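You operate a simulated robot arm through the tools that you are given. There is no shell and no other tool. Be economical: measure what you need, move in short steps, check, and stop when the job is done.

The job below is to be done with a simulated robot arm. You get a single attempt, and the scene is never put back.

TASK
Turn the black dial of the band machine to 40 bags. Then take the block of yellow labels and leave it on the white paper scraps on the top of the blue table. Then take the block of grey labels and put it on the pale blue air filter on the top of the blue table. Do these in the order given. Set down upright: block of yellow labels, block of grey labels.

Only the result counts: the job must be done as asked and must still hold three seconds after the hand-in. Knocking over, shifting, dropping, spilling or breaking anything else fails it.

THE ROBOT
A 7-joint arm with a two-finger parallel gripper, fixed in place. Base frame: the origin is at the foot of the arm, x ahead of it, y to its left, z up; the work surface is at about z = 94. Units: cm, degrees, N and s.
With the tool pointing down near the work surface it reaches from about 22 to 68 cm from the base axis. Its first joint turns from -66.0 to 66.0 degrees. Payload 2.4 kg.
Tool frame: the origin (TCP) lies between the finger pads and is the grasp point; the fingertips stand 3 cm ahead of it; z points along the fingers, y is the line along which they close. Largest opening 9.4 cm; finger width 2.8, thickness 1; the body of the gripper, 5 by 9.6 cm, starts 5.5 cm behind the TCP.
Orientation is that of the tool frame in the base frame, as a unit quaternion [x, y, z, w]. With the fingers straight down and closing along the base's y, the tool's x points along the base's -x, its y along +y and its z along -z.

THE INTERFACE
- The arm moves only by the tool drive_tool. Its argument "plan" is a list that holds one entry, the list of rows, each a list of 7 numbers: the finger opening in mm, from 0 to 94, then the shift along the base's x, y, z in mm, then the turn, a rotation vector about the base's x, y, z in degrees. In form: [[[fingers, x, y, z, rx, ry, rz], ...]]. A call has 1 to 20 rows; each row is the pose to reach, as a shift and turn from the pose commanded when the call began. Each row takes 0.2 s and may step no farther than 5 cm and 8.6 degrees from the row before; otherwise, or with a gripper value out of range, the whole call is refused. A pose out of reach is approached as far as the arm can. The call stops where the force on the tool passes 40 N (or 10 N more than at its start, if that is more) or the arm is blocked; 0.2 s more then pass. The fingers move at their own pace (about 15.3 cm/s each) and stop on an object; they squeeze with about 41 N. The grip force told is the motor's: it shows also when the fingers shut on nothing. Time passes only in rows, and 0.2 s behind the last, so rows that repeat a pose let the fingers close. The reply holds the time, the measured pose of the TCP, the force on the tool along the base axes, the opening and the grip force, in the units named above and with some noise, with the torque about the TCP (base axes, N m) and any sound that the robot's microphone picked up.
- Cameras (640 x 400 px; columns grow to the right, rows downward): "scene" is fixed at [5.77, 49.54, 144.73]; the picture's right is [-0.51, -0.86, 0.00], its down [-0.48, 0.28, -0.83] and it looks along [0.71, -0.42, -0.56] (base axes); focal length 266 px, centre (320, 200). "wrist" rides on the gripper at [7.6, 1.4, -10.2] in the tool frame; the picture's right is [-0.18, 0.98, 0.00], its down [-0.75, -0.14, -0.64] and it looks along [-0.63, -0.12, 0.77] (tool axes); focal length 243 px, centre (320, 200). There is no depth. A picture from a camera that has moved, and an enlarged one, comes with that camera's place and axes in the base frame and with its lens.
- snapshot(camera): a new picture of that camera. No time passes.
- close_up(camera, box): a new picture of the part [left, top, right, bottom] of that camera's present view, enlarged. No time passes.
- hand_in(): hands the job in; it is judged then, once.

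Work in short steps. Places have to be worked out from the pictures, the camera data and where the tool is seen: move nearer, look again, correct. Check each grasp and each placing, and mend what went wrong. You have 120 turns and 64 pictures in all, those below and enlarged ones among them. Open the gripper and draw the arm clear of the work before you hand the job in, unless the task says otherwise; then end with one line.

The tools are called as name(argument=value, ...) on one line, values as JSON. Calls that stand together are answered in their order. drive_tool: Moves the arm, as the interface text tells. Its arguments: {"type":"object","properties":{"plan":{"type":"array"}},"required":["plan"]} The other tools are called the same way: snapshot (camera) takes a picture; close_up (camera, box) takes an enlarged picture of a part of a camera's view; hand_in () hands the job in.

At the start:

```text
time_s: 0.0
eef_pos: [32.24, 22.64, 126.45]
ee_rot: [-0.001, 1.0, 0.0, 0.0]
ft_force: [1.5, -0.5, 0.0]
moment: [-0.01, 0.0, -0.01]
opening: 9.4
gripper_force: 0.0
```

scene: 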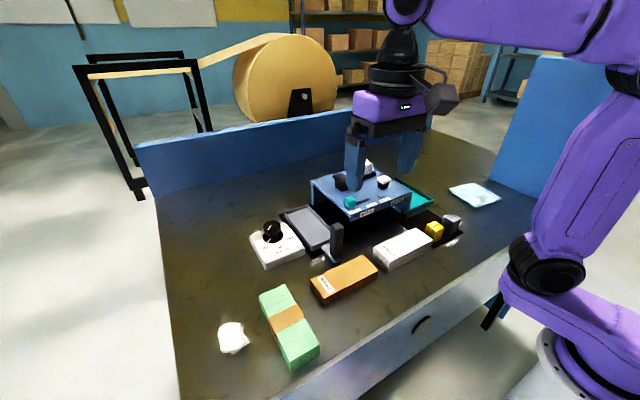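
wrist: 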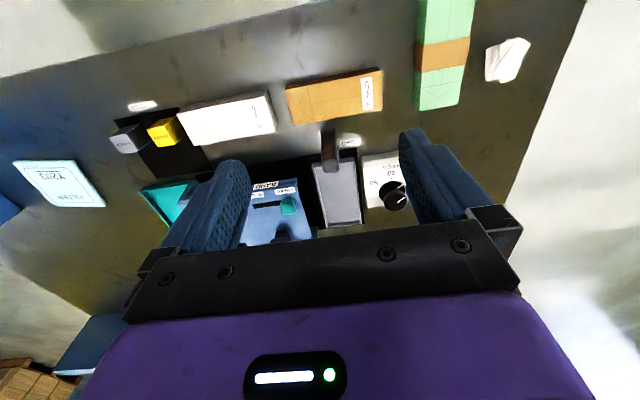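

I start with enlarged views of the machine, the dial and the labels to read the layout.

close_up(camera="scene", box=[240, 200, 320, 280])

close_up(camera="scene", box=[360, 170, 520, 270])

close_up(camera="wrist", box=[300, 110, 460, 240])

```text
5.00 times, centred on (280, 240) of scene
camera zoom: at [5.77, 49.54, 144.73], right [-0.51, -0.86, 0.0], down [-0.48, 0.28, -0.83], along [0.71, -0.42, -0.56], focal length 1329 px, centre (520, 0)
```

zoom: 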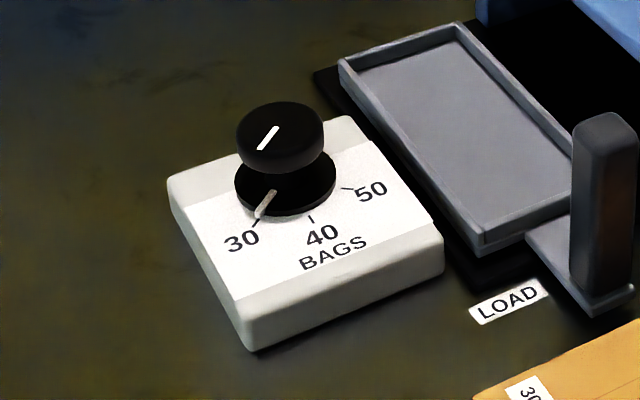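

```text
4.00 times, centred on (440, 220) of scene
camera zoom: at [5.77, 49.54, 144.73], right [-0.51, -0.86, 0.0], down [-0.48, 0.28, -0.83], along [0.71, -0.42, -0.56], focal length 1063 px, centre (-160, 120)
```

zoom: 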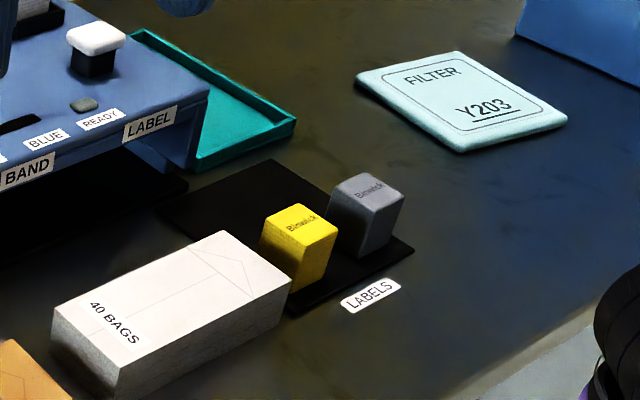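

```text
3.08 times, centred on (380, 175) of wrist
camera zoom: at [24.62, 24.08, 136.75], right [0.18, 0.98, 0.0], down [0.75, -0.14, 0.64], along [0.63, -0.12, -0.77], focal length 746 px, centre (135, 277)
```

zoom: 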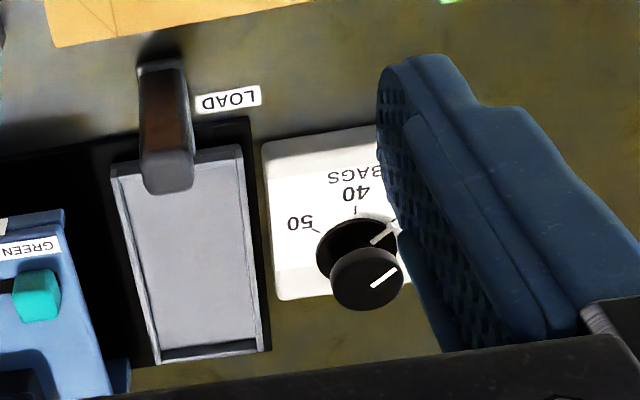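

The dial's pointer is at 30, with 40 about 50° counter-clockwise seen from above. I judge the knob to be near (58, 33), its cap top at z≈101. I move above it, high enough to be clear, turning the tool by -24° on the way.

drive_tool(plan=[[[94, 40, 16, -15, 0, 0, -4], [94, 80, 32, -30, 0, 0, -8], [94, 120, 48, -50, 0, 0, -12], [94, 160, 64, -70, 0, 0, -16], [94, 200, 80, -80, 0, 0, -20], [94, 235, 96, -90, 0, 0, -24], [94, 250, 104, -95, 0, 0, -24], [94, 250, 104, -95, 0, 0, -24]]])

snapshot(camera="wrist")

close_up(camera="scene", box=[220, 140, 380, 280])

```text
time_s: 1.8
eef_pos: [55.7, 31.11, 116.86]
ee_rot: [0.208, 0.978, 0.0, 0.0]
ft_force: [0.2, -0.2, 0.1]
moment: [-0.06, 0.04, -0.01]
opening: 9.4
gripper_force: 0.0
out of reach, approached as far as the arm can: row 6, 7, 8
```

```text
58 pictures are left
camera wrist: at [49.3, 35.71, 127.07], right [0.57, 0.82, 0.0], down [0.63, -0.44, 0.64], along [0.53, -0.36, -0.77], focal length 243 px, centre (320, 200)
```

wrist: 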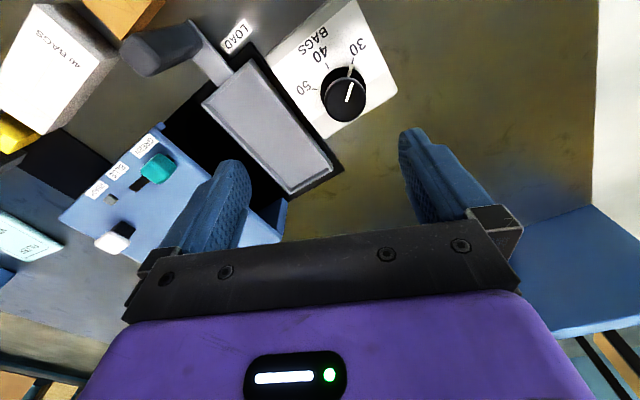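

```text
2.86 times, centred on (300, 210) of scene
camera zoom: at [5.76, 49.54, 144.73], right [-0.51, -0.86, 0.0], down [-0.48, 0.28, -0.83], along [0.71, -0.42, -0.56], focal length 759 px, centre (377, 171)
```

zoom: 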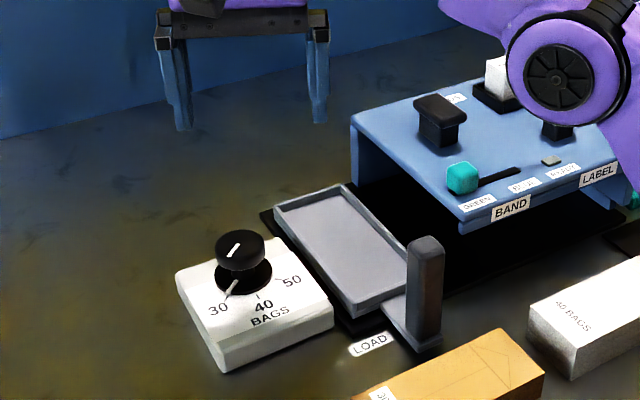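

The reach is limited at this height. From this view and the scene view the knob cap is at about (57.3, 33.4, top z 101). I descend straight to z≈107 and read where the arm ends up.

drive_tool(plan=[[[94, 0, 0, -30, 0, 0, 0], [94, 0, 0, -60, 0, 0, 0], [94, 0, 0, -100, 0, 0, 0], [94, 0, 0, -100, 0, 0, 0]]])

snapshot(camera="wrist")

close_up(camera="scene", box=[220, 160, 340, 280])

```text
time_s: 2.8
eef_pos: [55.76, 31.28, 106.99]
ee_rot: [0.207, 0.978, 0.0, -0.001]
ft_force: [-0.6, 0.3, -0.4]
moment: [0.0, 0.0, 0.03]
opening: 9.42
gripper_force: 0.1
```

```text
56 pictures are left
camera wrist: at [49.35, 35.82, 117.18], right [0.57, 0.82, 0.0], down [0.63, -0.44, 0.64], along [0.53, -0.36, -0.77], focal length 243 px, centre (320, 200)
```

wrist: 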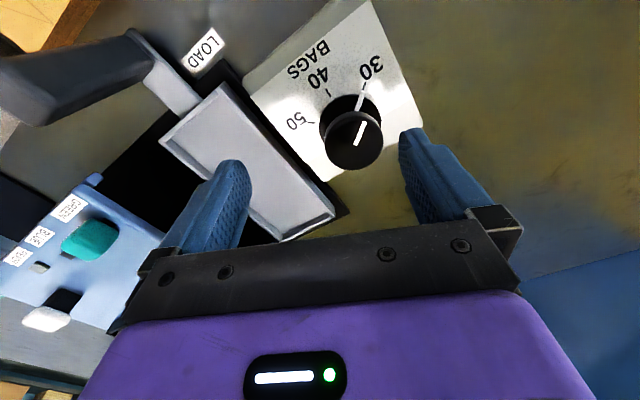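

```text
3.33 times, centred on (280, 220) of scene
camera zoom: at [5.77, 49.54, 144.73], right [-0.51, -0.86, 0.0], down [-0.48, 0.28, -0.83], along [0.71, -0.42, -0.56], focal length 886 px, centre (453, 133)
```

zoom: 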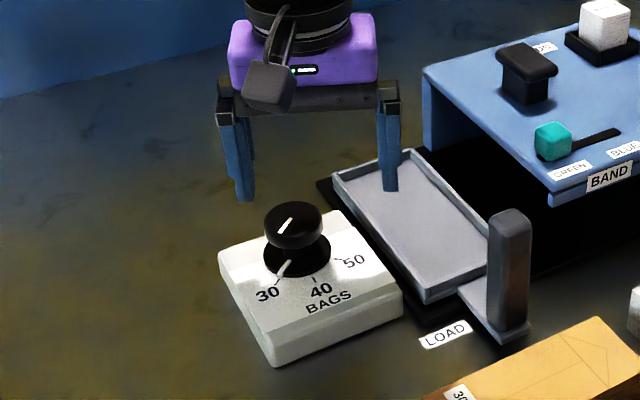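

The knob is confirmed at about (57.2, 33.4), cap 4.4 cm wide with its top at z≈101. I shift over it and then lower the fingertips beside the cap, still open.

drive_tool(plan=[[[94, 14, 21, 0, 0, 0, 0], [94, 14, 21, 0, 0, 0, 0], [94, 14, 21, -20, 0, 0, 0], [94, 14, 21, -40, 0, 0, 0], [94, 14, 21, -57, 0, 0, 0], [94, 14, 21, -57, 0, 0, 0]]])

snapshot(camera="wrist")

close_up(camera="scene", box=[220, 160, 340, 280])

```text
time_s: 4.2
eef_pos: [57.25, 33.63, 101.15]
ee_rot: [0.208, 0.978, 0.001, 0.001]
ft_force: [0.5, 0.0, -0.5]
moment: [-0.03, 0.01, -0.01]
opening: 9.4
gripper_force: 0.1
```

```text
54 pictures are left
camera wrist: at [50.82, 37.99, 111.38], right [0.57, 0.82, 0.0], down [0.63, -0.44, 0.64], along [0.53, -0.36, -0.77], focal length 243 px, centre (320, 200)
```

wrist: 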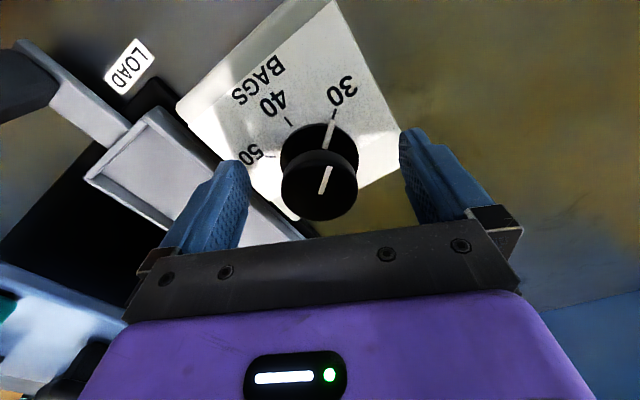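

```text
3.33 times, centred on (280, 220) of scene
camera zoom: at [5.77, 49.54, 144.73], right [-0.51, -0.86, 0.0], down [-0.48, 0.28, -0.83], along [0.71, -0.42, -0.56], focal length 886 px, centre (453, 133)
```

zoom: 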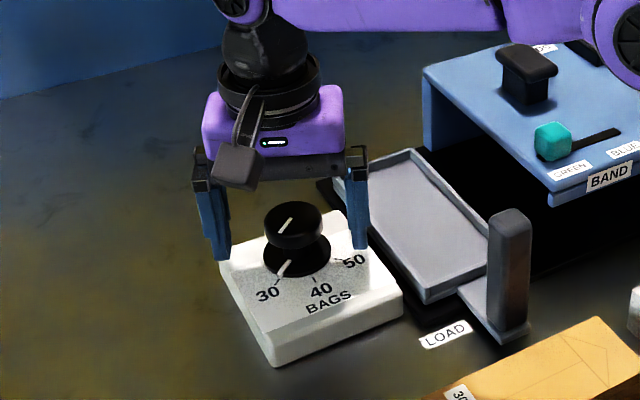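

The cap lies centrally between the fingers, and its true centre is perhaps 3 mm farther out. I nudge (+2, -2) mm and close on the cap.

drive_tool(plan=[[[94, 2, -2, 0, 0, 0, 0], [60, 2, -2, 0, 0, 0, 0], [35, 2, -2, 0, 0, 0, 0], [35, 2, -2, 0, 0, 0, 0]]])

```text
time_s: 5.2
eef_pos: [57.41, 33.28, 101.19]
ee_rot: [0.208, 0.978, -0.001, 0.0]
ft_force: [-5.3, -5.8, 1.5]
moment: [-0.37, 0.56, 0.03]
opening: 4.41
gripper_force: 44.7
```

Gripped at 4.4 cm. I turn +40° in steps, then look at the pointer.

drive_tool(plan=[[[35, 0, 0, 0, 0, 0, 8], [35, 0, 0, 0, 0, 0, 16], [35, 0, 0, 0, 0, 0, 24], [35, 0, 0, 0, 0, 0, 32], [35, 0, 0, 0, 0, 0, 40], [35, 0, 0, 0, 0, 0, 40]]])

close_up(camera="wrist", box=[200, 50, 440, 230])

close_up(camera="scene", box=[240, 200, 320, 280])

```text
time_s: 6.6
eef_pos: [57.43, 32.85, 101.27]
ee_rot: [-0.138, 0.99, -0.003, -0.004]
ft_force: [-14.9, -31.0, 0.4]
moment: [-0.29, 0.22, -0.14]
opening: 4.41
gripper_force: 45.2
```

```text
2.22 times, centred on (320, 140) of wrist
camera zoom: at [49.72, 32.24, 111.46], right [-0.09, 1.0, -0.01], down [0.77, 0.08, 0.64], along [0.63, 0.05, -0.77], focal length 539 px, centre (320, 333)
```

zoom: 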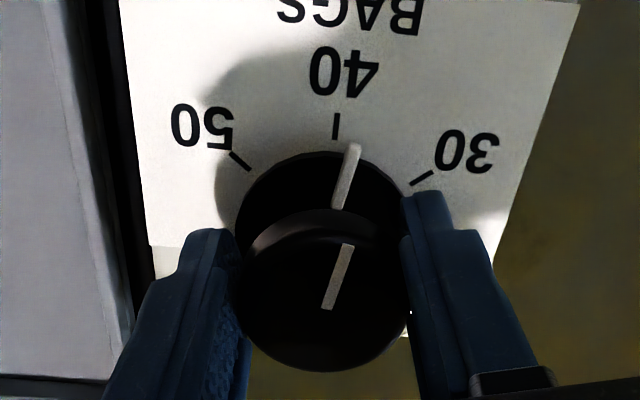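

```text
5.00 times, centred on (280, 240) of scene
camera zoom: at [5.72, 49.44, 144.76], right [-0.51, -0.86, 0.0], down [-0.48, 0.28, -0.83], along [0.71, -0.42, -0.56], focal length 1329 px, centre (520, 0)
```

zoom: 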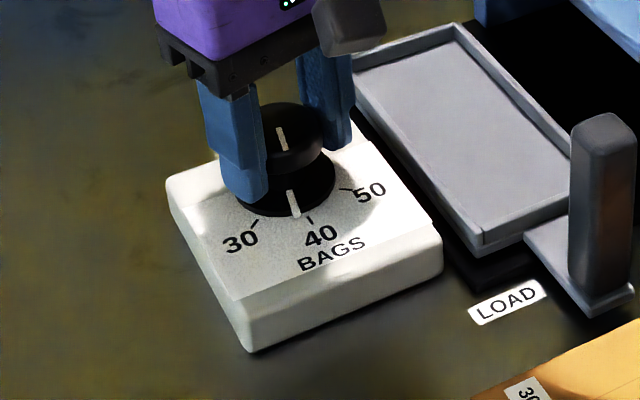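

The pointer is about 8° short of 40. I relax the sideways force by shifting -3 mm in y and turn 8° more.

drive_tool(plan=[[[35, 0, -3, 0, 0, 0, 0], [35, 0, -3, 0, 0, 0, 4], [35, 0, -3, 0, 0, 0, 8], [35, 0, -3, 0, 0, 0, 8]]])

close_up(camera="wrist", box=[200, 50, 440, 230])

close_up(camera="scene", box=[240, 200, 320, 280])

```text
time_s: 7.6
eef_pos: [57.51, 32.81, 101.35]
ee_rot: [-0.207, 0.978, -0.002, -0.002]
ft_force: [-6.1, -23.0, -8.0]
moment: [-0.57, 0.52, -0.06]
opening: 4.41
gripper_force: 44.7
```

```text
2.22 times, centred on (320, 140) of wrist
camera zoom: at [49.89, 31.05, 111.44], right [-0.23, 0.97, 0.0], down [0.75, 0.18, 0.64], along [0.62, 0.14, -0.77], focal length 539 px, centre (320, 333)
```

zoom: 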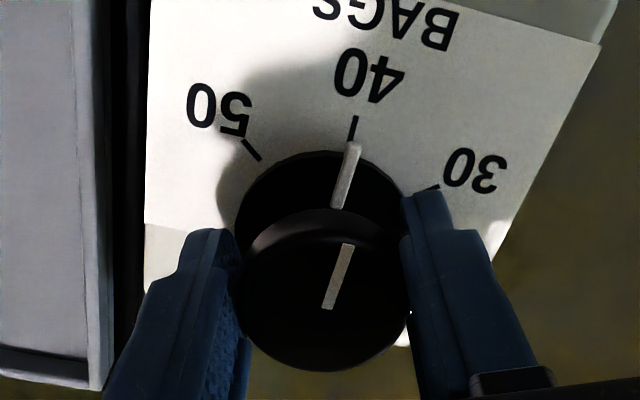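

```text
5.00 times, centred on (280, 240) of scene
camera zoom: at [5.77, 49.48, 144.75], right [-0.51, -0.86, 0.0], down [-0.48, 0.28, -0.83], along [0.71, -0.42, -0.56], focal length 1329 px, centre (520, 0)
```

zoom: 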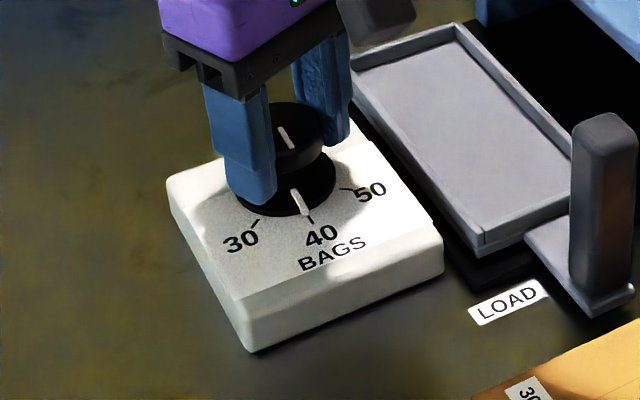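

The pointer now lines up with 40 within about 1°. I add 1°, relieve the side load further, open and check.

drive_tool(plan=[[[35, 0, -2, -1, 0, 0, 1], [35, 0, -3, -1, 0, 0, 1], [35, 0, -3, -1, 0, 0, 1], [60, 0, -3, -1, 0, 0, 1], [94, 0, -3, -1, 0, 0, 1], [94, 0, -3, -1, 0, 0, 1]]])

close_up(camera="wrist", box=[200, 50, 440, 230])

close_up(camera="scene", box=[240, 200, 320, 280])

```text
time_s: 9.0
eef_pos: [57.4, 32.7, 101.15]
ee_rot: [-0.217, 0.976, 0.0, 0.0]
ft_force: [0.4, -0.5, 0.4]
moment: [0.03, 0.0, 0.0]
opening: 9.37
gripper_force: 0.1
```

```text
2.22 times, centred on (320, 140) of wrist
camera zoom: at [49.87, 30.89, 111.39], right [-0.25, 0.97, 0.0], down [0.74, 0.19, 0.64], along [0.62, 0.16, -0.77], focal length 539 px, centre (320, 333)
```

zoom: 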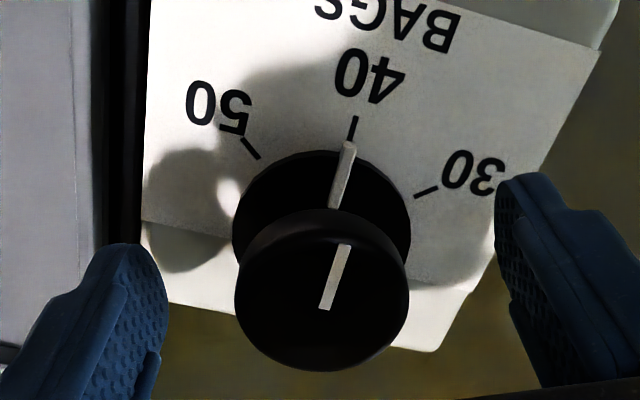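

```text
5.00 times, centred on (280, 240) of scene
camera zoom: at [5.77, 49.54, 144.73], right [-0.51, -0.86, 0.0], down [-0.48, 0.28, -0.83], along [0.71, -0.42, -0.56], focal length 1329 px, centre (520, 0)
```

zoom: 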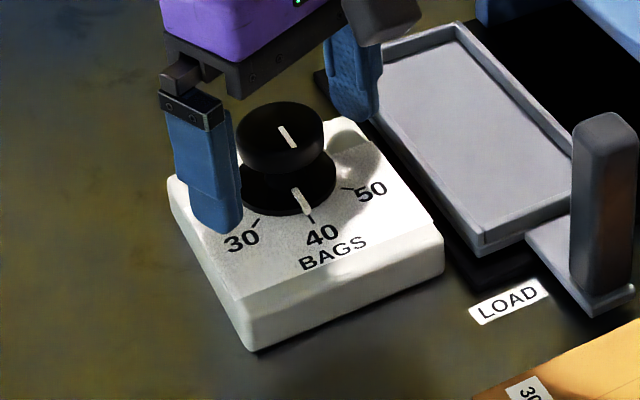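

The dial reads 40 from both views. Next I lift clear and go over the label blocks, with the tool turned back to straight, to measure them.

drive_tool(plan=[[[94, 0, 0, 40, 0, 0, 0], [94, -15, 0, 80, 0, 0, 0], [94, -40, -20, 115, 0, 0, -2], [94, -60, -60, 135, 0, 0, -5], [94, -85, -100, 150, 0, 0, -8], [94, -110, -140, 160, 0, 0, -11], [94, -135, -180, 170, 0, 0, -14], [94, -160, -220, 180, 0, 0, -17], [94, -185, -260, 190, 0, 0, -20], [94, -205, -300, 190, 0, 0, -23], [94, -225, -340, 190, 0, 0, -25], [94, -240, -380, 190, 0, 0, -25], [94, -244, -397, 190, 0, 0, -25], [94, -244, -397, 190, 0, 0, -25]]])

snapshot(camera="wrist")

snapshot(camera="scene")

```text
time_s: 12.0
eef_pos: [32.98, -7.09, 119.98]
ee_rot: [0.0, 1.0, 0.0, 0.001]
ft_force: [0.4, -0.4, -0.9]
moment: [0.02, 0.0, -0.01]
opening: 9.4
gripper_force: 0.1
```

```text
46 pictures are left
camera wrist: at [25.4, -5.56, 130.25], right [0.18, 0.98, 0.0], down [0.75, -0.14, 0.64], along [0.63, -0.12, -0.77], focal length 243 px, centre (320, 200)
```

wrist: 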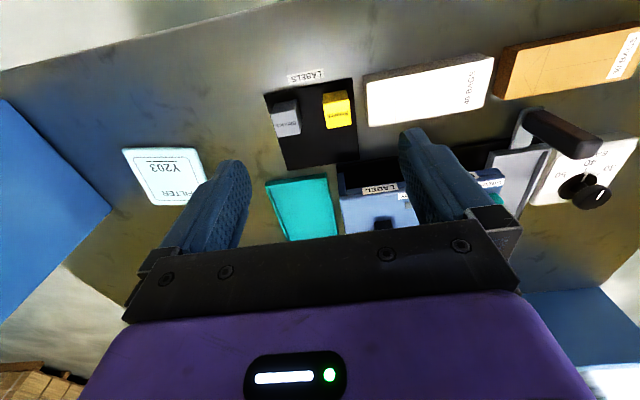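

```text
45 pictures are left
```

scene: 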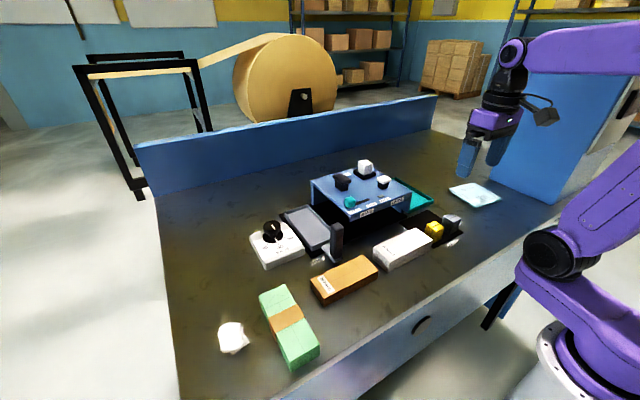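

I enlarge the label area in the wrist view to measure block edges.

close_up(camera="wrist", box=[255, 60, 385, 170])

```text
3.64 times, centred on (320, 115) of wrist
camera zoom: at [25.4, -5.56, 130.25], right [0.18, 0.98, 0.0], down [0.75, -0.14, 0.64], along [0.63, -0.12, -0.77], focal length 882 px, centre (320, 509)
```

zoom: 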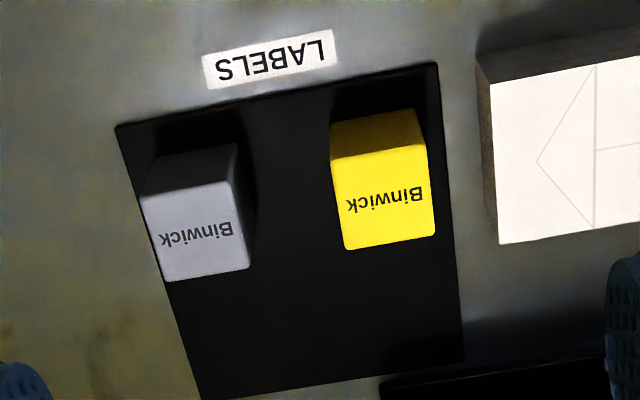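

The yellow block is 3.2 cm square, about 4.7 cm tall, centred near (37.4, -5.55), top z≈99, aligned with the axes. It has about 2.2 cm of gap to the white box. I go above it with a 46 mm opening and check before descending.

drive_tool(plan=[[[60, 22, 8, -40, 0, 0, 0], [46, 44, 15, -80, 0, 0, 0], [46, 44, 15, -120, 0, 0, 0], [46, 44, 15, -155, 0, 0, 0], [46, 44, 15, -155, 0, 0, 0]]])

snapshot(camera="wrist")

close_up(camera="scene", box=[360, 170, 520, 270])

```text
time_s: 13.2
eef_pos: [37.42, -5.54, 104.37]
ee_rot: [0.0, 1.0, 0.0, 0.0]
ft_force: [-0.5, 0.3, 0.4]
moment: [0.0, -0.03, 0.01]
opening: 4.6
gripper_force: 0.1
```

```text
43 pictures are left
camera wrist: at [29.68, -4.08, 114.71], right [0.18, 0.98, 0.0], down [0.75, -0.14, 0.64], along [0.63, -0.12, -0.77], focal length 243 px, centre (320, 200)
```

wrist: 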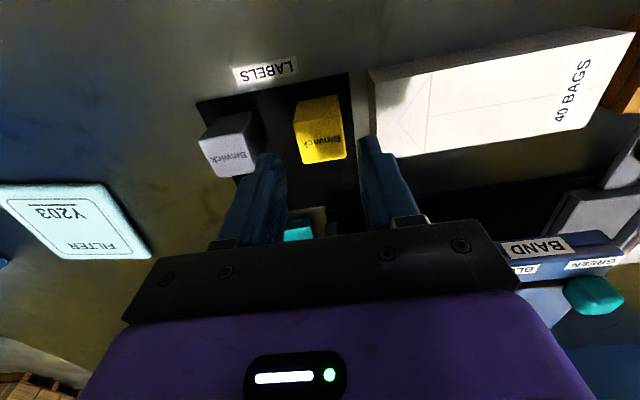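

```text
4.00 times, centred on (440, 220) of scene
camera zoom: at [5.77, 49.54, 144.73], right [-0.51, -0.86, 0.0], down [-0.48, 0.28, -0.83], along [0.71, -0.42, -0.56], focal length 1063 px, centre (-160, 120)
```

zoom: 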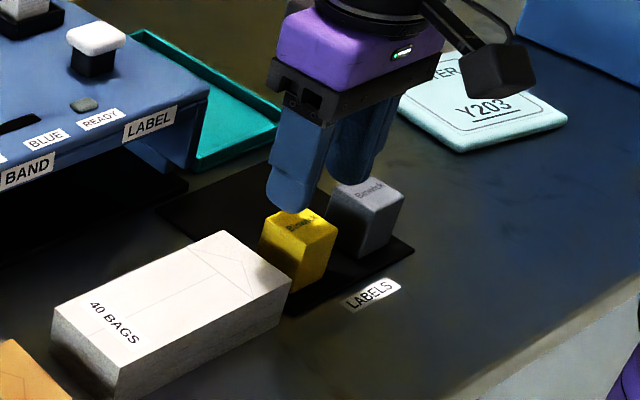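

The block's top centre is confirmed at (37.5, -5.5). I descend to TCP z≈99 (tips ~96) and close.

drive_tool(plan=[[[46, 1, 0, -25, 0, 0, 0], [46, 1, 0, -53, 0, 0, 0], [46, 1, 0, -53, 0, 0, 0], [20, 1, 0, -53, 0, 0, 0], [20, 1, 0, -53, 0, 0, 0], [20, 1, 0, -53, 0, 0, 0]]])

snapshot(camera="wrist")

```text
time_s: 14.6
eef_pos: [37.47, -5.55, 99.45]
ee_rot: [0.001, 1.0, 0.0, 0.001]
ft_force: [0.8, -1.7, 5.6]
moment: [-0.14, -0.03, 0.03]
opening: 3.27
gripper_force: 41.1
```

```text
41 pictures are left
camera wrist: at [29.81, -4.0, 109.57], right [0.18, 0.98, 0.0], down [0.75, -0.14, 0.64], along [0.63, -0.12, -0.77], focal length 243 px, centre (320, 200)
```

wrist: 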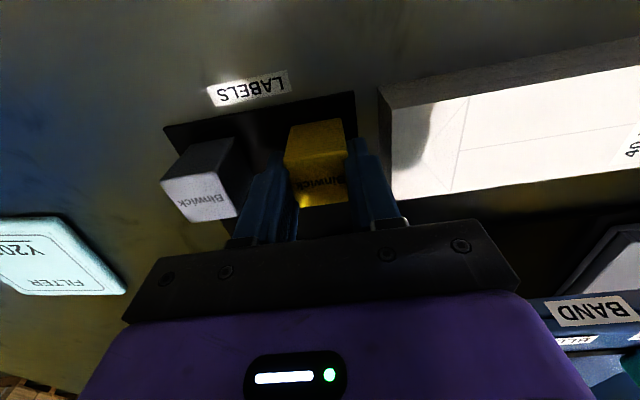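

Held at 3.27 cm. I lift straight up 20 cm first, then check the hold.

drive_tool(plan=[[[20, 0, 0, 30, 0, 0, 0], [20, 0, 0, 70, 0, 0, 0], [20, 0, 0, 110, 0, 0, 0], [20, 0, 0, 150, 0, 0, 0], [20, 0, 0, 190, 0, 0, 0], [20, 0, 0, 190, 0, 0, 0]]])

close_up(camera="scene", box=[360, 130, 520, 270])

close_up(camera="scene", box=[190, 290, 290, 380])

```text
time_s: 16.0
eef_pos: [37.54, -5.56, 118.49]
ee_rot: [0.001, 1.0, 0.0, 0.0]
ft_force: [-0.4, -0.4, -0.2]
moment: [-0.01, 0.01, 0.03]
opening: 2.0
gripper_force: 0.0
```

```text
2.86 times, centred on (440, 200) of scene
camera zoom: at [5.77, 49.54, 144.73], right [-0.51, -0.86, 0.0], down [-0.48, 0.28, -0.83], along [0.71, -0.42, -0.56], focal length 759 px, centre (-23, 200)
```

zoom: 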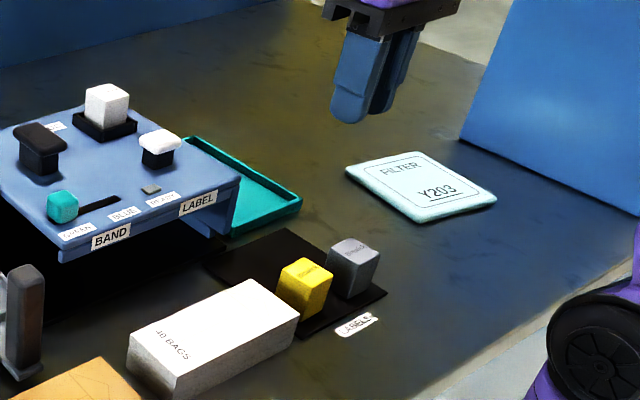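

```text
4.44 times, centred on (240, 335) of scene
camera zoom: at [5.77, 49.54, 144.73], right [-0.51, -0.86, 0.0], down [-0.48, 0.28, -0.83], along [0.71, -0.42, -0.56], focal length 1181 px, centre (676, -400)
```

zoom: 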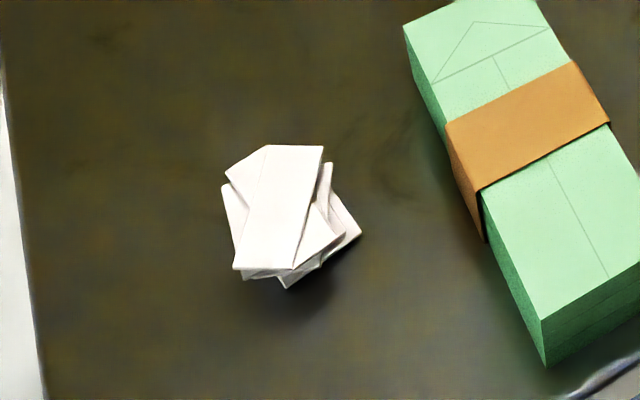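

The block slipped out and is still standing on its tray, so I need a deeper grip. First I look at its present place.

close_up(camera="wrist", box=[240, 60, 400, 180])

close_up(camera="scene", box=[410, 205, 470, 255])

```text
3.33 times, centred on (320, 120) of wrist
camera zoom: at [29.81, -4.12, 128.69], right [0.18, 0.98, 0.0], down [0.75, -0.14, 0.64], along [0.63, -0.12, -0.77], focal length 809 px, centre (320, 467)
```

zoom: 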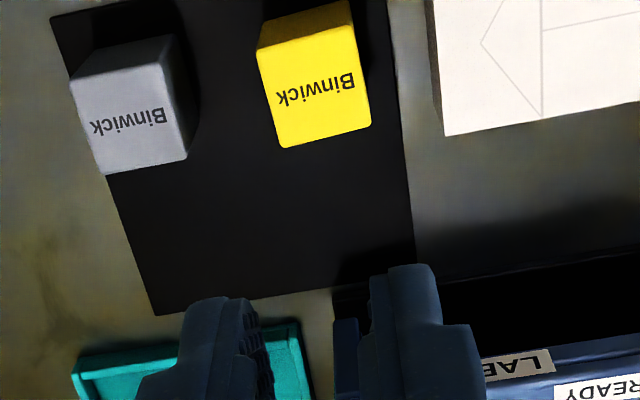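

```text
8.00 times, centred on (440, 230) of scene
camera zoom: at [5.77, 49.54, 144.73], right [-0.51, -0.86, 0.0], down [-0.48, 0.28, -0.83], along [0.71, -0.42, -0.56], focal length 2126 px, centre (-640, -40)
```

zoom: 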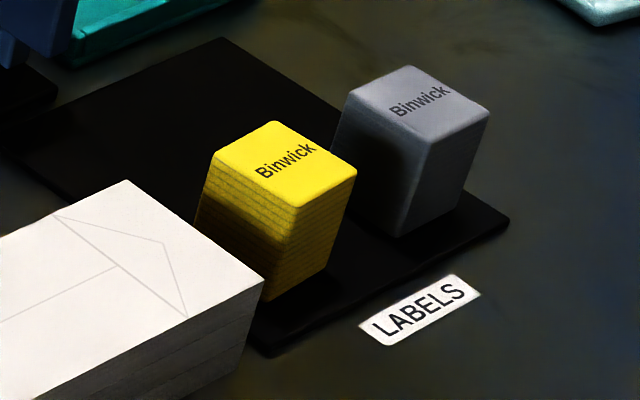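

The block is still standing near (37.6, -5.7), top z≈98.6. I go down again to TCP z≈97.9 (tips just above the tray) and close harder on its full height.

drive_tool(plan=[[[46, 1, -1, -40, 0, 0, 0], [46, 1, -1, -80, 0, 0, 0], [46, 1, -1, -120, 0, 0, 0], [46, 1, -1, -160, 0, 0, 0], [46, 1, -1, -185, 0, 0, 0], [46, 1, -1, -206, 0, 0, 0], [46, 1, -1, -206, 0, 0, 0], [46, 1, -1, -206, 0, 0, 0]]])

close_up(camera="scene", box=[400, 180, 480, 255])

close_up(camera="wrist", box=[220, 80, 420, 240])

```text
time_s: 17.8
eef_pos: [37.59, -5.47, 97.66]
ee_rot: [0.0, 1.0, 0.0, 0.0]
ft_force: [0.8, -0.3, -0.4]
moment: [0.04, 0.03, -0.01]
opening: 4.59
gripper_force: 0.1
```

```text
5.33 times, centred on (440, 218) of scene
camera zoom: at [5.77, 49.54, 144.73], right [-0.51, -0.86, 0.0], down [-0.48, 0.28, -0.83], along [0.71, -0.42, -0.56], focal length 1418 px, centre (-320, 107)
```

zoom: 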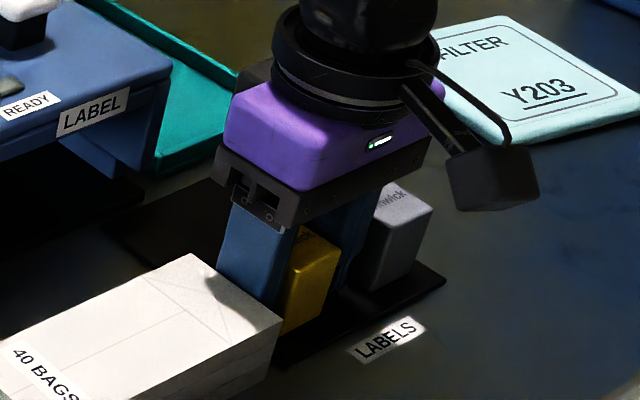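

```text
2.50 times, centred on (320, 160) of wrist
camera zoom: at [29.95, -4.01, 107.93], right [0.18, 0.98, 0.0], down [0.75, -0.14, 0.64], along [0.63, -0.12, -0.77], focal length 606 px, centre (320, 300)
```

zoom: 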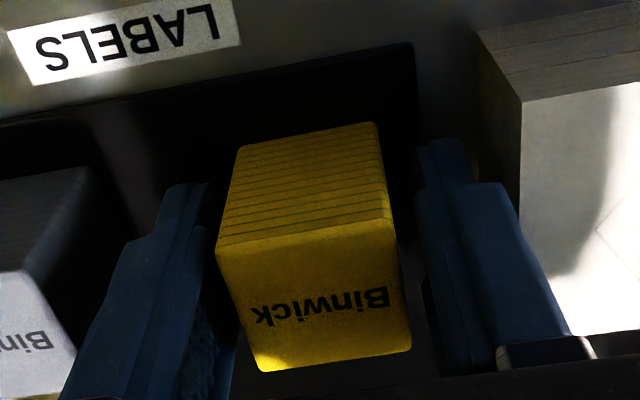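

The block is well between the fingers, pads now covering nearly its whole height. I close, let the grip settle, and lift 3 cm slowly.

drive_tool(plan=[[[20, 0, 0, 0, 0, 0, 0], [20, 0, 0, 0, 0, 0, 0], [20, 0, 0, 0, 0, 0, 0], [20, 0, 0, 0, 0, 0, 0], [20, 0, 0, 5, 0, 0, 0], [20, 0, 0, 10, 0, 0, 0], [20, 0, 0, 20, 0, 0, 0], [20, 0, 0, 30, 0, 0, 0], [20, 0, 0, 30, 0, 0, 0]]])

```text
time_s: 19.8
eef_pos: [37.75, -5.48, 100.73]
ee_rot: [0.0, 1.0, -0.001, 0.0]
ft_force: [0.3, 0.4, -0.5]
moment: [0.01, -0.02, -0.02]
opening: 3.72
gripper_force: 41.1
```

The opening is 3.72 cm with grip force still on. I check visually.

close_up(camera="scene", box=[400, 165, 480, 255])

close_up(camera="wrist", box=[220, 80, 420, 240])

```text
4.44 times, centred on (440, 210) of scene
camera zoom: at [5.77, 49.54, 144.73], right [-0.51, -0.86, 0.0], down [-0.48, 0.28, -0.83], along [0.71, -0.42, -0.56], focal length 1181 px, centre (-213, 156)
```

zoom: 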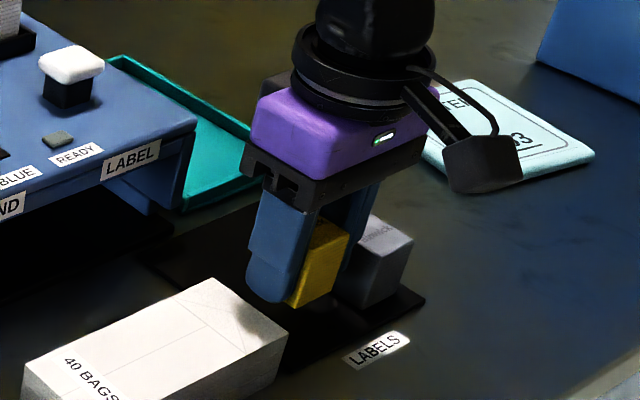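

```text
2.50 times, centred on (320, 160) of wrist
camera zoom: at [30.06, -4.04, 110.98], right [0.18, 0.98, 0.0], down [0.75, -0.14, 0.64], along [0.63, -0.12, -0.77], focal length 606 px, centre (320, 300)
```

zoom: 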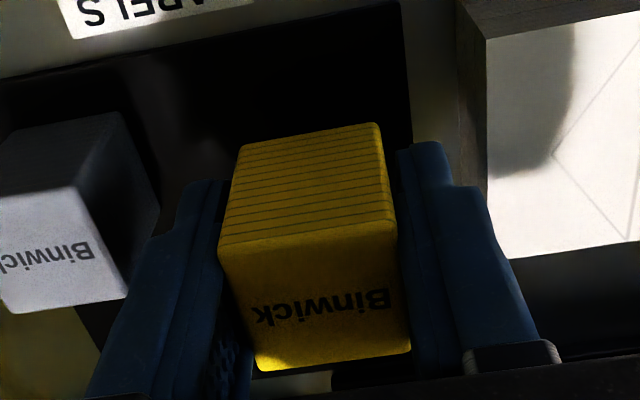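

The block is held securely. I lift to z≈119 and carry it over to the left, stopping short of the scraps for a look.

drive_tool(plan=[[[20, 0, 0, 40, 0, 0, 0], [20, 0, 0, 80, 0, 0, 0], [20, 0, 0, 120, 0, 0, 0], [20, 0, 0, 160, 0, 0, 0], [20, 0, 10, 185, 0, 0, 0], [20, -10, 45, 185, 0, 0, 0], [20, -20, 85, 185, 0, 0, 0], [20, -30, 125, 185, 0, 0, 0], [20, -35, 165, 185, 0, 0, 0], [20, -40, 205, 185, 0, 0, 0], [20, -45, 245, 185, 0, 0, 0], [20, -45, 285, 185, 0, 0, 0], [20, -45, 325, 185, 0, 0, 0], [20, -45, 365, 185, 0, 0, 0], [20, -45, 405, 185, 0, 0, 0], [20, -45, 445, 185, 0, 0, 0], [20, -45, 485, 185, 0, 0, 0], [20, -45, 510, 185, 0, 0, 0], [20, -45, 510, 185, 0, 0, 0]]])

snapshot(camera="wrist")

snapshot(camera="scene")

```text
time_s: 23.8
eef_pos: [33.17, 45.67, 119.17]
ee_rot: [0.0, 1.0, 0.001, -0.001]
ft_force: [0.1, -0.7, -0.8]
moment: [-0.02, -0.01, -0.01]
opening: 3.78
gripper_force: 40.7
```

```text
32 pictures are left
camera wrist: at [25.54, 47.09, 129.42], right [0.18, 0.98, 0.0], down [0.75, -0.14, 0.64], along [0.63, -0.12, -0.77], focal length 243 px, centre (320, 200)
```

wrist: 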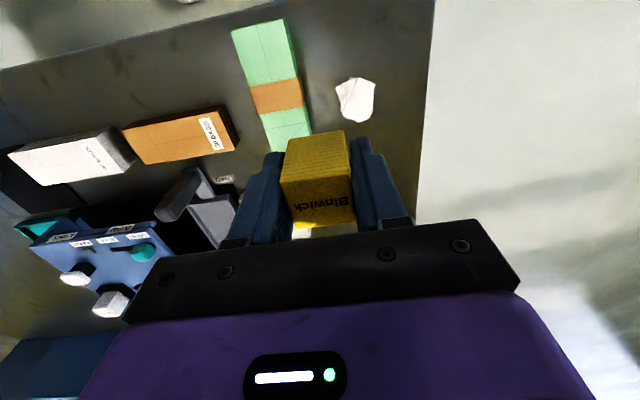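

```text
31 pictures are left
```

scene: 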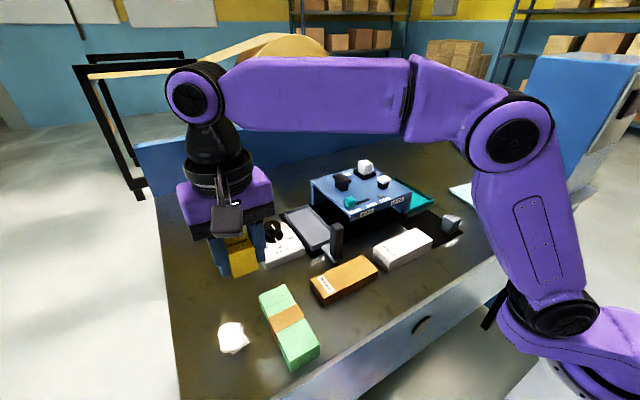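

Both views put the scraps near (37, 49.7). I enlarge the wrist view to measure their extent and height.

close_up(camera="wrist", box=[315, 65, 395, 130])

```text
6.15 times, centred on (355, 98) of wrist
camera zoom: at [25.54, 47.09, 129.42], right [0.18, 0.98, 0.0], down [0.75, -0.14, 0.64], along [0.63, -0.12, -0.77], focal length 1493 px, centre (105, 831)
```

zoom: 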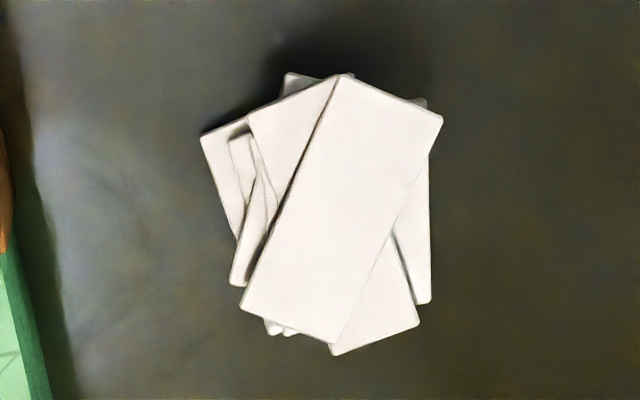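

The scraps are a flat stack about 5×6 cm, centred near (36.9, 49.9), top roughly z 96. I move above and down to TCP z≈103 (block bottom ≈99.6).

drive_tool(plan=[[[20, 20, 21, -20, 0, 0, 0], [20, 37, 42, -50, 0, 0, 0], [20, 37, 42, -90, 0, 0, 0], [20, 37, 42, -130, 0, 0, 0], [20, 37, 42, -160, 0, 0, 0], [20, 37, 42, -160, 0, 0, 0]]])

close_up(camera="scene", box=[170, 260, 290, 380])

close_up(camera="wrist", box=[220, 60, 420, 240])

```text
time_s: 25.2
eef_pos: [36.86, 49.47, 103.12]
ee_rot: [0.0, 1.0, 0.001, 0.001]
ft_force: [0.5, 0.1, -0.4]
moment: [-0.02, 0.01, 0.0]
opening: 3.74
gripper_force: 40.3
```

```text
3.33 times, centred on (230, 320) of scene
camera zoom: at [5.77, 49.54, 144.73], right [-0.51, -0.86, 0.0], down [-0.48, 0.28, -0.83], along [0.71, -0.42, -0.56], focal length 886 px, centre (620, -200)
```

zoom: 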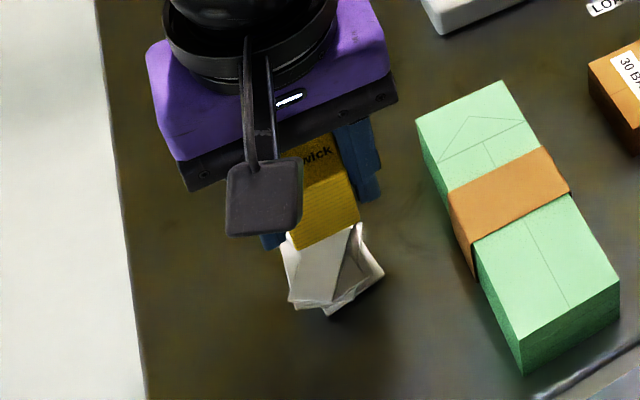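

```text
2.22 times, centred on (320, 150) of wrist
camera zoom: at [29.27, 50.92, 113.27], right [0.18, 0.98, 0.0], down [0.75, -0.14, 0.64], along [0.63, -0.12, -0.77], focal length 539 px, centre (320, 311)
```

zoom: 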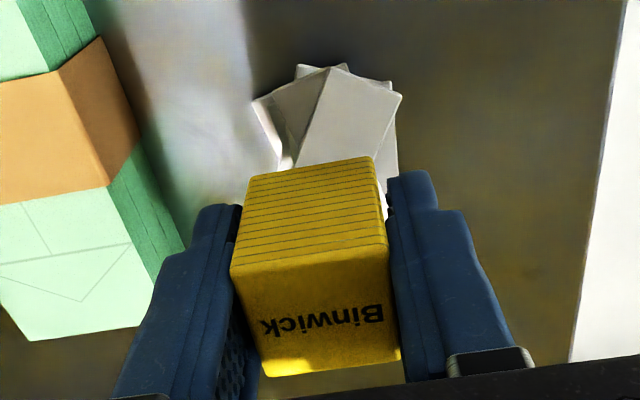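

The pile's centre comes out at about (37.0, 50.0), so I shift +5 mm in y and descend to TCP z≈100.2, watching force.

drive_tool(plan=[[[20, 1, 5, 0, 0, 0, 0], [20, 1, 5, -10, 0, 0, 0], [20, 1, 5, -20, 0, 0, 0], [20, 1, 5, -26, 0, 0, 0], [20, 1, 5, -29, 0, 0, 0], [20, 1, 5, -29, 0, 0, 0]]])

close_up(camera="scene", box=[190, 280, 270, 360])

```text
time_s: 26.6
eef_pos: [37.04, 50.12, 100.31]
ee_rot: [0.001, 1.0, 0.0, 0.0]
ft_force: [0.1, 0.2, -0.1]
moment: [0.0, -0.01, -0.01]
opening: 3.75
gripper_force: 40.9
```

```text
5.00 times, centred on (230, 320) of scene
camera zoom: at [5.77, 49.54, 144.73], right [-0.51, -0.86, 0.0], down [-0.48, 0.28, -0.83], along [0.71, -0.42, -0.56], focal length 1329 px, centre (770, -400)
```

zoom: 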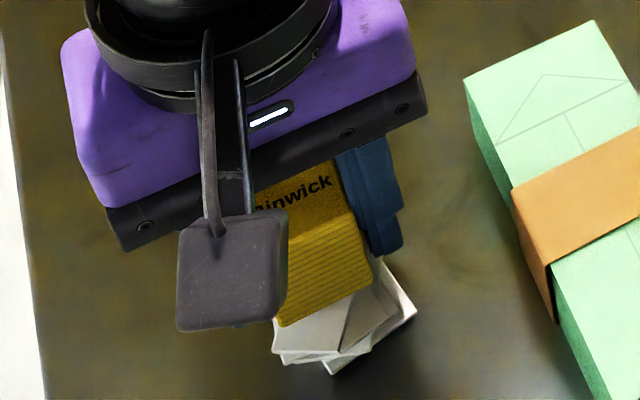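

No contact yet. I go on down in 2 mm steps.

drive_tool(plan=[[[20, 0, 0, -2, 0, 0, 0], [20, 0, 0, -4, 0, 0, 0], [20, 0, 0, -6, 0, 0, 0], [20, 0, 0, -8, 0, 0, 0], [20, 0, 0, -8, 0, 0, 0]]])

```text
time_s: 27.8
eef_pos: [37.07, 50.14, 99.93]
ee_rot: [0.0, 1.0, 0.006, 0.004]
ft_force: [0.9, 0.9, 36.6]
moment: [-0.1, -0.03, -0.02]
opening: 3.75
gripper_force: 41.1
```

Contact: 37 N upward at TCP z≈99.9, so the block sits on the scraps. I back off 5 mm of command to ease the load, then open gradually.

drive_tool(plan=[[[20, 0, 0, 3, 0, 0, 0], [20, 0, 0, 5, 0, 0, 0], [20, 0, 0, 5, 0, 0, 0]]])

close_up(camera="wrist", box=[220, 60, 420, 240])

```text
time_s: 28.6
eef_pos: [36.97, 49.93, 100.01]
ee_rot: [0.0, 1.0, -0.001, -0.001]
ft_force: [0.8, 2.1, 8.8]
moment: [0.12, -0.15, 0.01]
opening: 3.72
gripper_force: 40.9
```

```text
2.22 times, centred on (320, 150) of wrist
camera zoom: at [29.26, 51.49, 110.21], right [0.18, 0.98, 0.0], down [0.75, -0.14, 0.64], along [0.63, -0.12, -0.77], focal length 539 px, centre (320, 311)
```

zoom: 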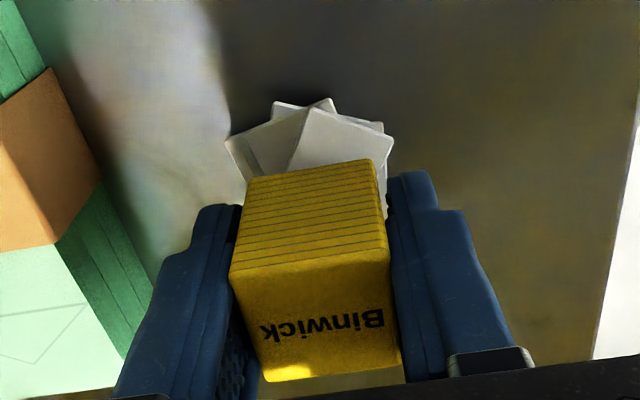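

Load is light at 9 N and the block sits well over the pile. I open slowly and rise.

drive_tool(plan=[[[40, 0, 0, 0, 0, 0, 0], [48, 0, 0, 0, 0, 0, 0], [60, 0, 0, 0, 0, 0, 0], [70, 0, 0, 10, 0, 0, 0], [70, 0, 0, 30, 0, 0, 0], [70, 0, 0, 70, 0, 0, 0], [70, 0, 0, 110, 0, 0, 0], [94, -40, -20, 140, 0, 0, 0], [94, -40, -20, 140, 0, 0, 0]]])

close_up(camera="wrist", box=[300, 60, 440, 160])

close_up(camera="scene", box=[190, 280, 270, 360])

```text
refused: row 8 steps farther than a row can; nothing moved
```

```text
4.00 times, centred on (370, 110) of wrist
camera zoom: at [29.26, 51.49, 110.21], right [0.18, 0.98, 0.0], down [0.75, -0.14, 0.64], along [0.63, -0.12, -0.77], focal length 970 px, centre (120, 560)
```

zoom: 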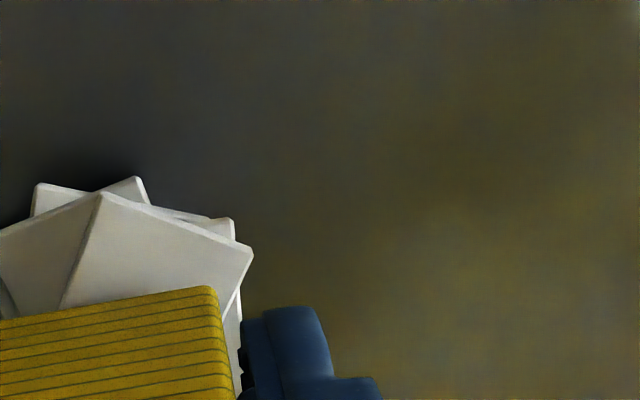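

```text
5.00 times, centred on (230, 320) of scene
camera zoom: at [5.76, 49.53, 144.73], right [-0.51, -0.86, 0.0], down [-0.48, 0.28, -0.83], along [0.71, -0.42, -0.56], focal length 1329 px, centre (770, -400)
```

zoom: 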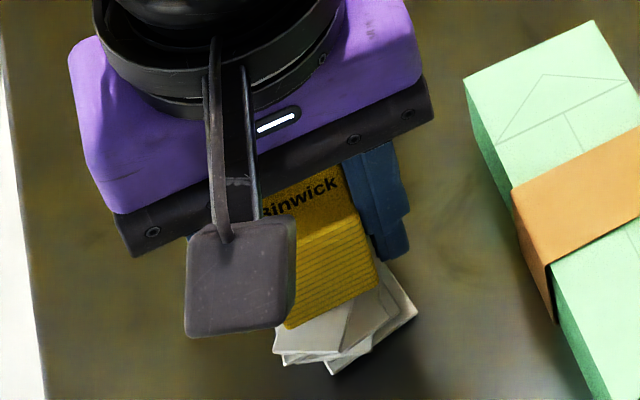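

That call was refused for one step being too long. I repeat it with smaller steps.

drive_tool(plan=[[[40, 0, 0, 0, 0, 0, 0], [48, 0, 0, 0, 0, 0, 0], [60, 0, 0, 0, 0, 0, 0], [70, 0, 0, 10, 0, 0, 0], [70, 0, 0, 30, 0, 0, 0], [70, 0, 0, 70, 0, 0, 0], [70, 0, 0, 110, 0, 0, 0], [94, -20, -10, 140, 0, 0, 0], [94, -40, -20, 160, 0, 0, 0], [94, -40, -20, 160, 0, 0, 0]]])

snapshot(camera="wrist")

close_up(camera="scene", box=[190, 280, 270, 360])

```text
time_s: 30.8
eef_pos: [32.96, 48.04, 115.94]
ee_rot: [0.0, 1.0, 0.0, 0.0]
ft_force: [-0.8, -0.4, 0.2]
moment: [-0.01, 0.0, -0.02]
opening: 9.41
gripper_force: 0.0
```

```text
23 pictures are left
camera wrist: at [25.2, 49.49, 126.18], right [0.18, 0.98, 0.0], down [0.75, -0.14, 0.64], along [0.63, -0.12, -0.77], focal length 243 px, centre (320, 200)
```

wrist: 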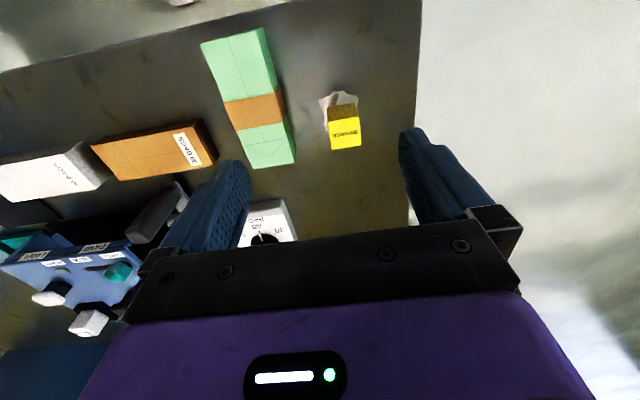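

```text
5.00 times, centred on (230, 320) of scene
camera zoom: at [5.77, 49.54, 144.73], right [-0.51, -0.86, 0.0], down [-0.48, 0.28, -0.83], along [0.71, -0.42, -0.56], focal length 1329 px, centre (770, -400)
```

zoom: 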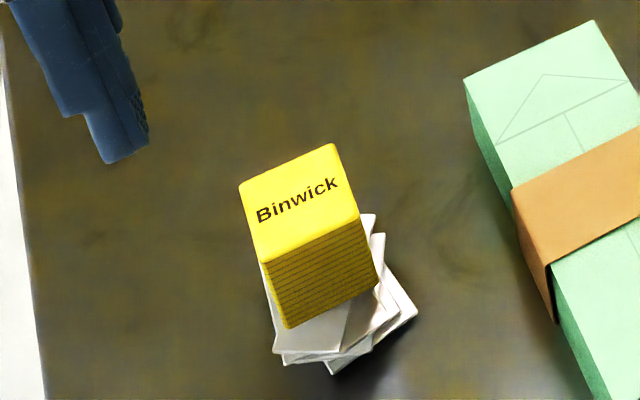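

The yellow block stands upright on the scraps. Now I travel back at height to look at the grey block.

drive_tool(plan=[[[94, 0, -20, 30, 0, 0, 0], [94, 0, -65, 40, 0, 0, 0], [94, 0, -112, 40, 0, 0, 0], [94, 0, -159, 40, 0, 0, 0], [94, 0, -206, 40, 0, 0, 0], [94, 0, -253, 40, 0, 0, 0], [94, 0, -300, 40, 0, 0, 0], [94, 0, -347, 40, 0, 0, 0], [94, 0, -394, 40, 0, 0, 0], [94, 0, -441, 40, 0, 0, 0], [94, 0, -488, 40, 0, 0, 0], [94, 0, -535, 40, 0, 0, 0], [94, 0, -575, 20, 0, 0, 0], [94, 20, -605, -10, 0, 0, 0], [94, 46, -605, -50, 0, 0, 0], [94, 46, -605, -90, 0, 0, 0], [94, 46, -605, -110, 0, 0, 0], [94, 46, -605, -110, 0, 0, 0]]])

snapshot(camera="wrist")

```text
time_s: 34.6
eef_pos: [37.6, -12.52, 105.0]
ee_rot: [0.0, 1.0, 0.0, 0.0]
ft_force: [-0.5, -0.3, -0.1]
moment: [-0.01, 0.01, -0.02]
opening: 9.39
gripper_force: 0.1
```

```text
21 pictures are left
camera wrist: at [29.88, -11.02, 115.2], right [0.18, 0.98, 0.0], down [0.75, -0.14, 0.64], along [0.63, -0.12, -0.77], focal length 243 px, centre (320, 200)
```

wrist: 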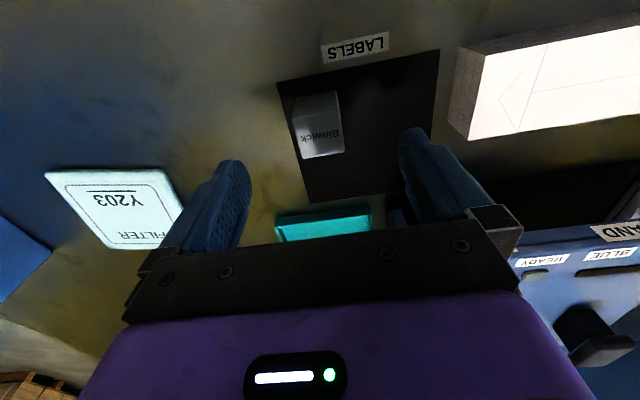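

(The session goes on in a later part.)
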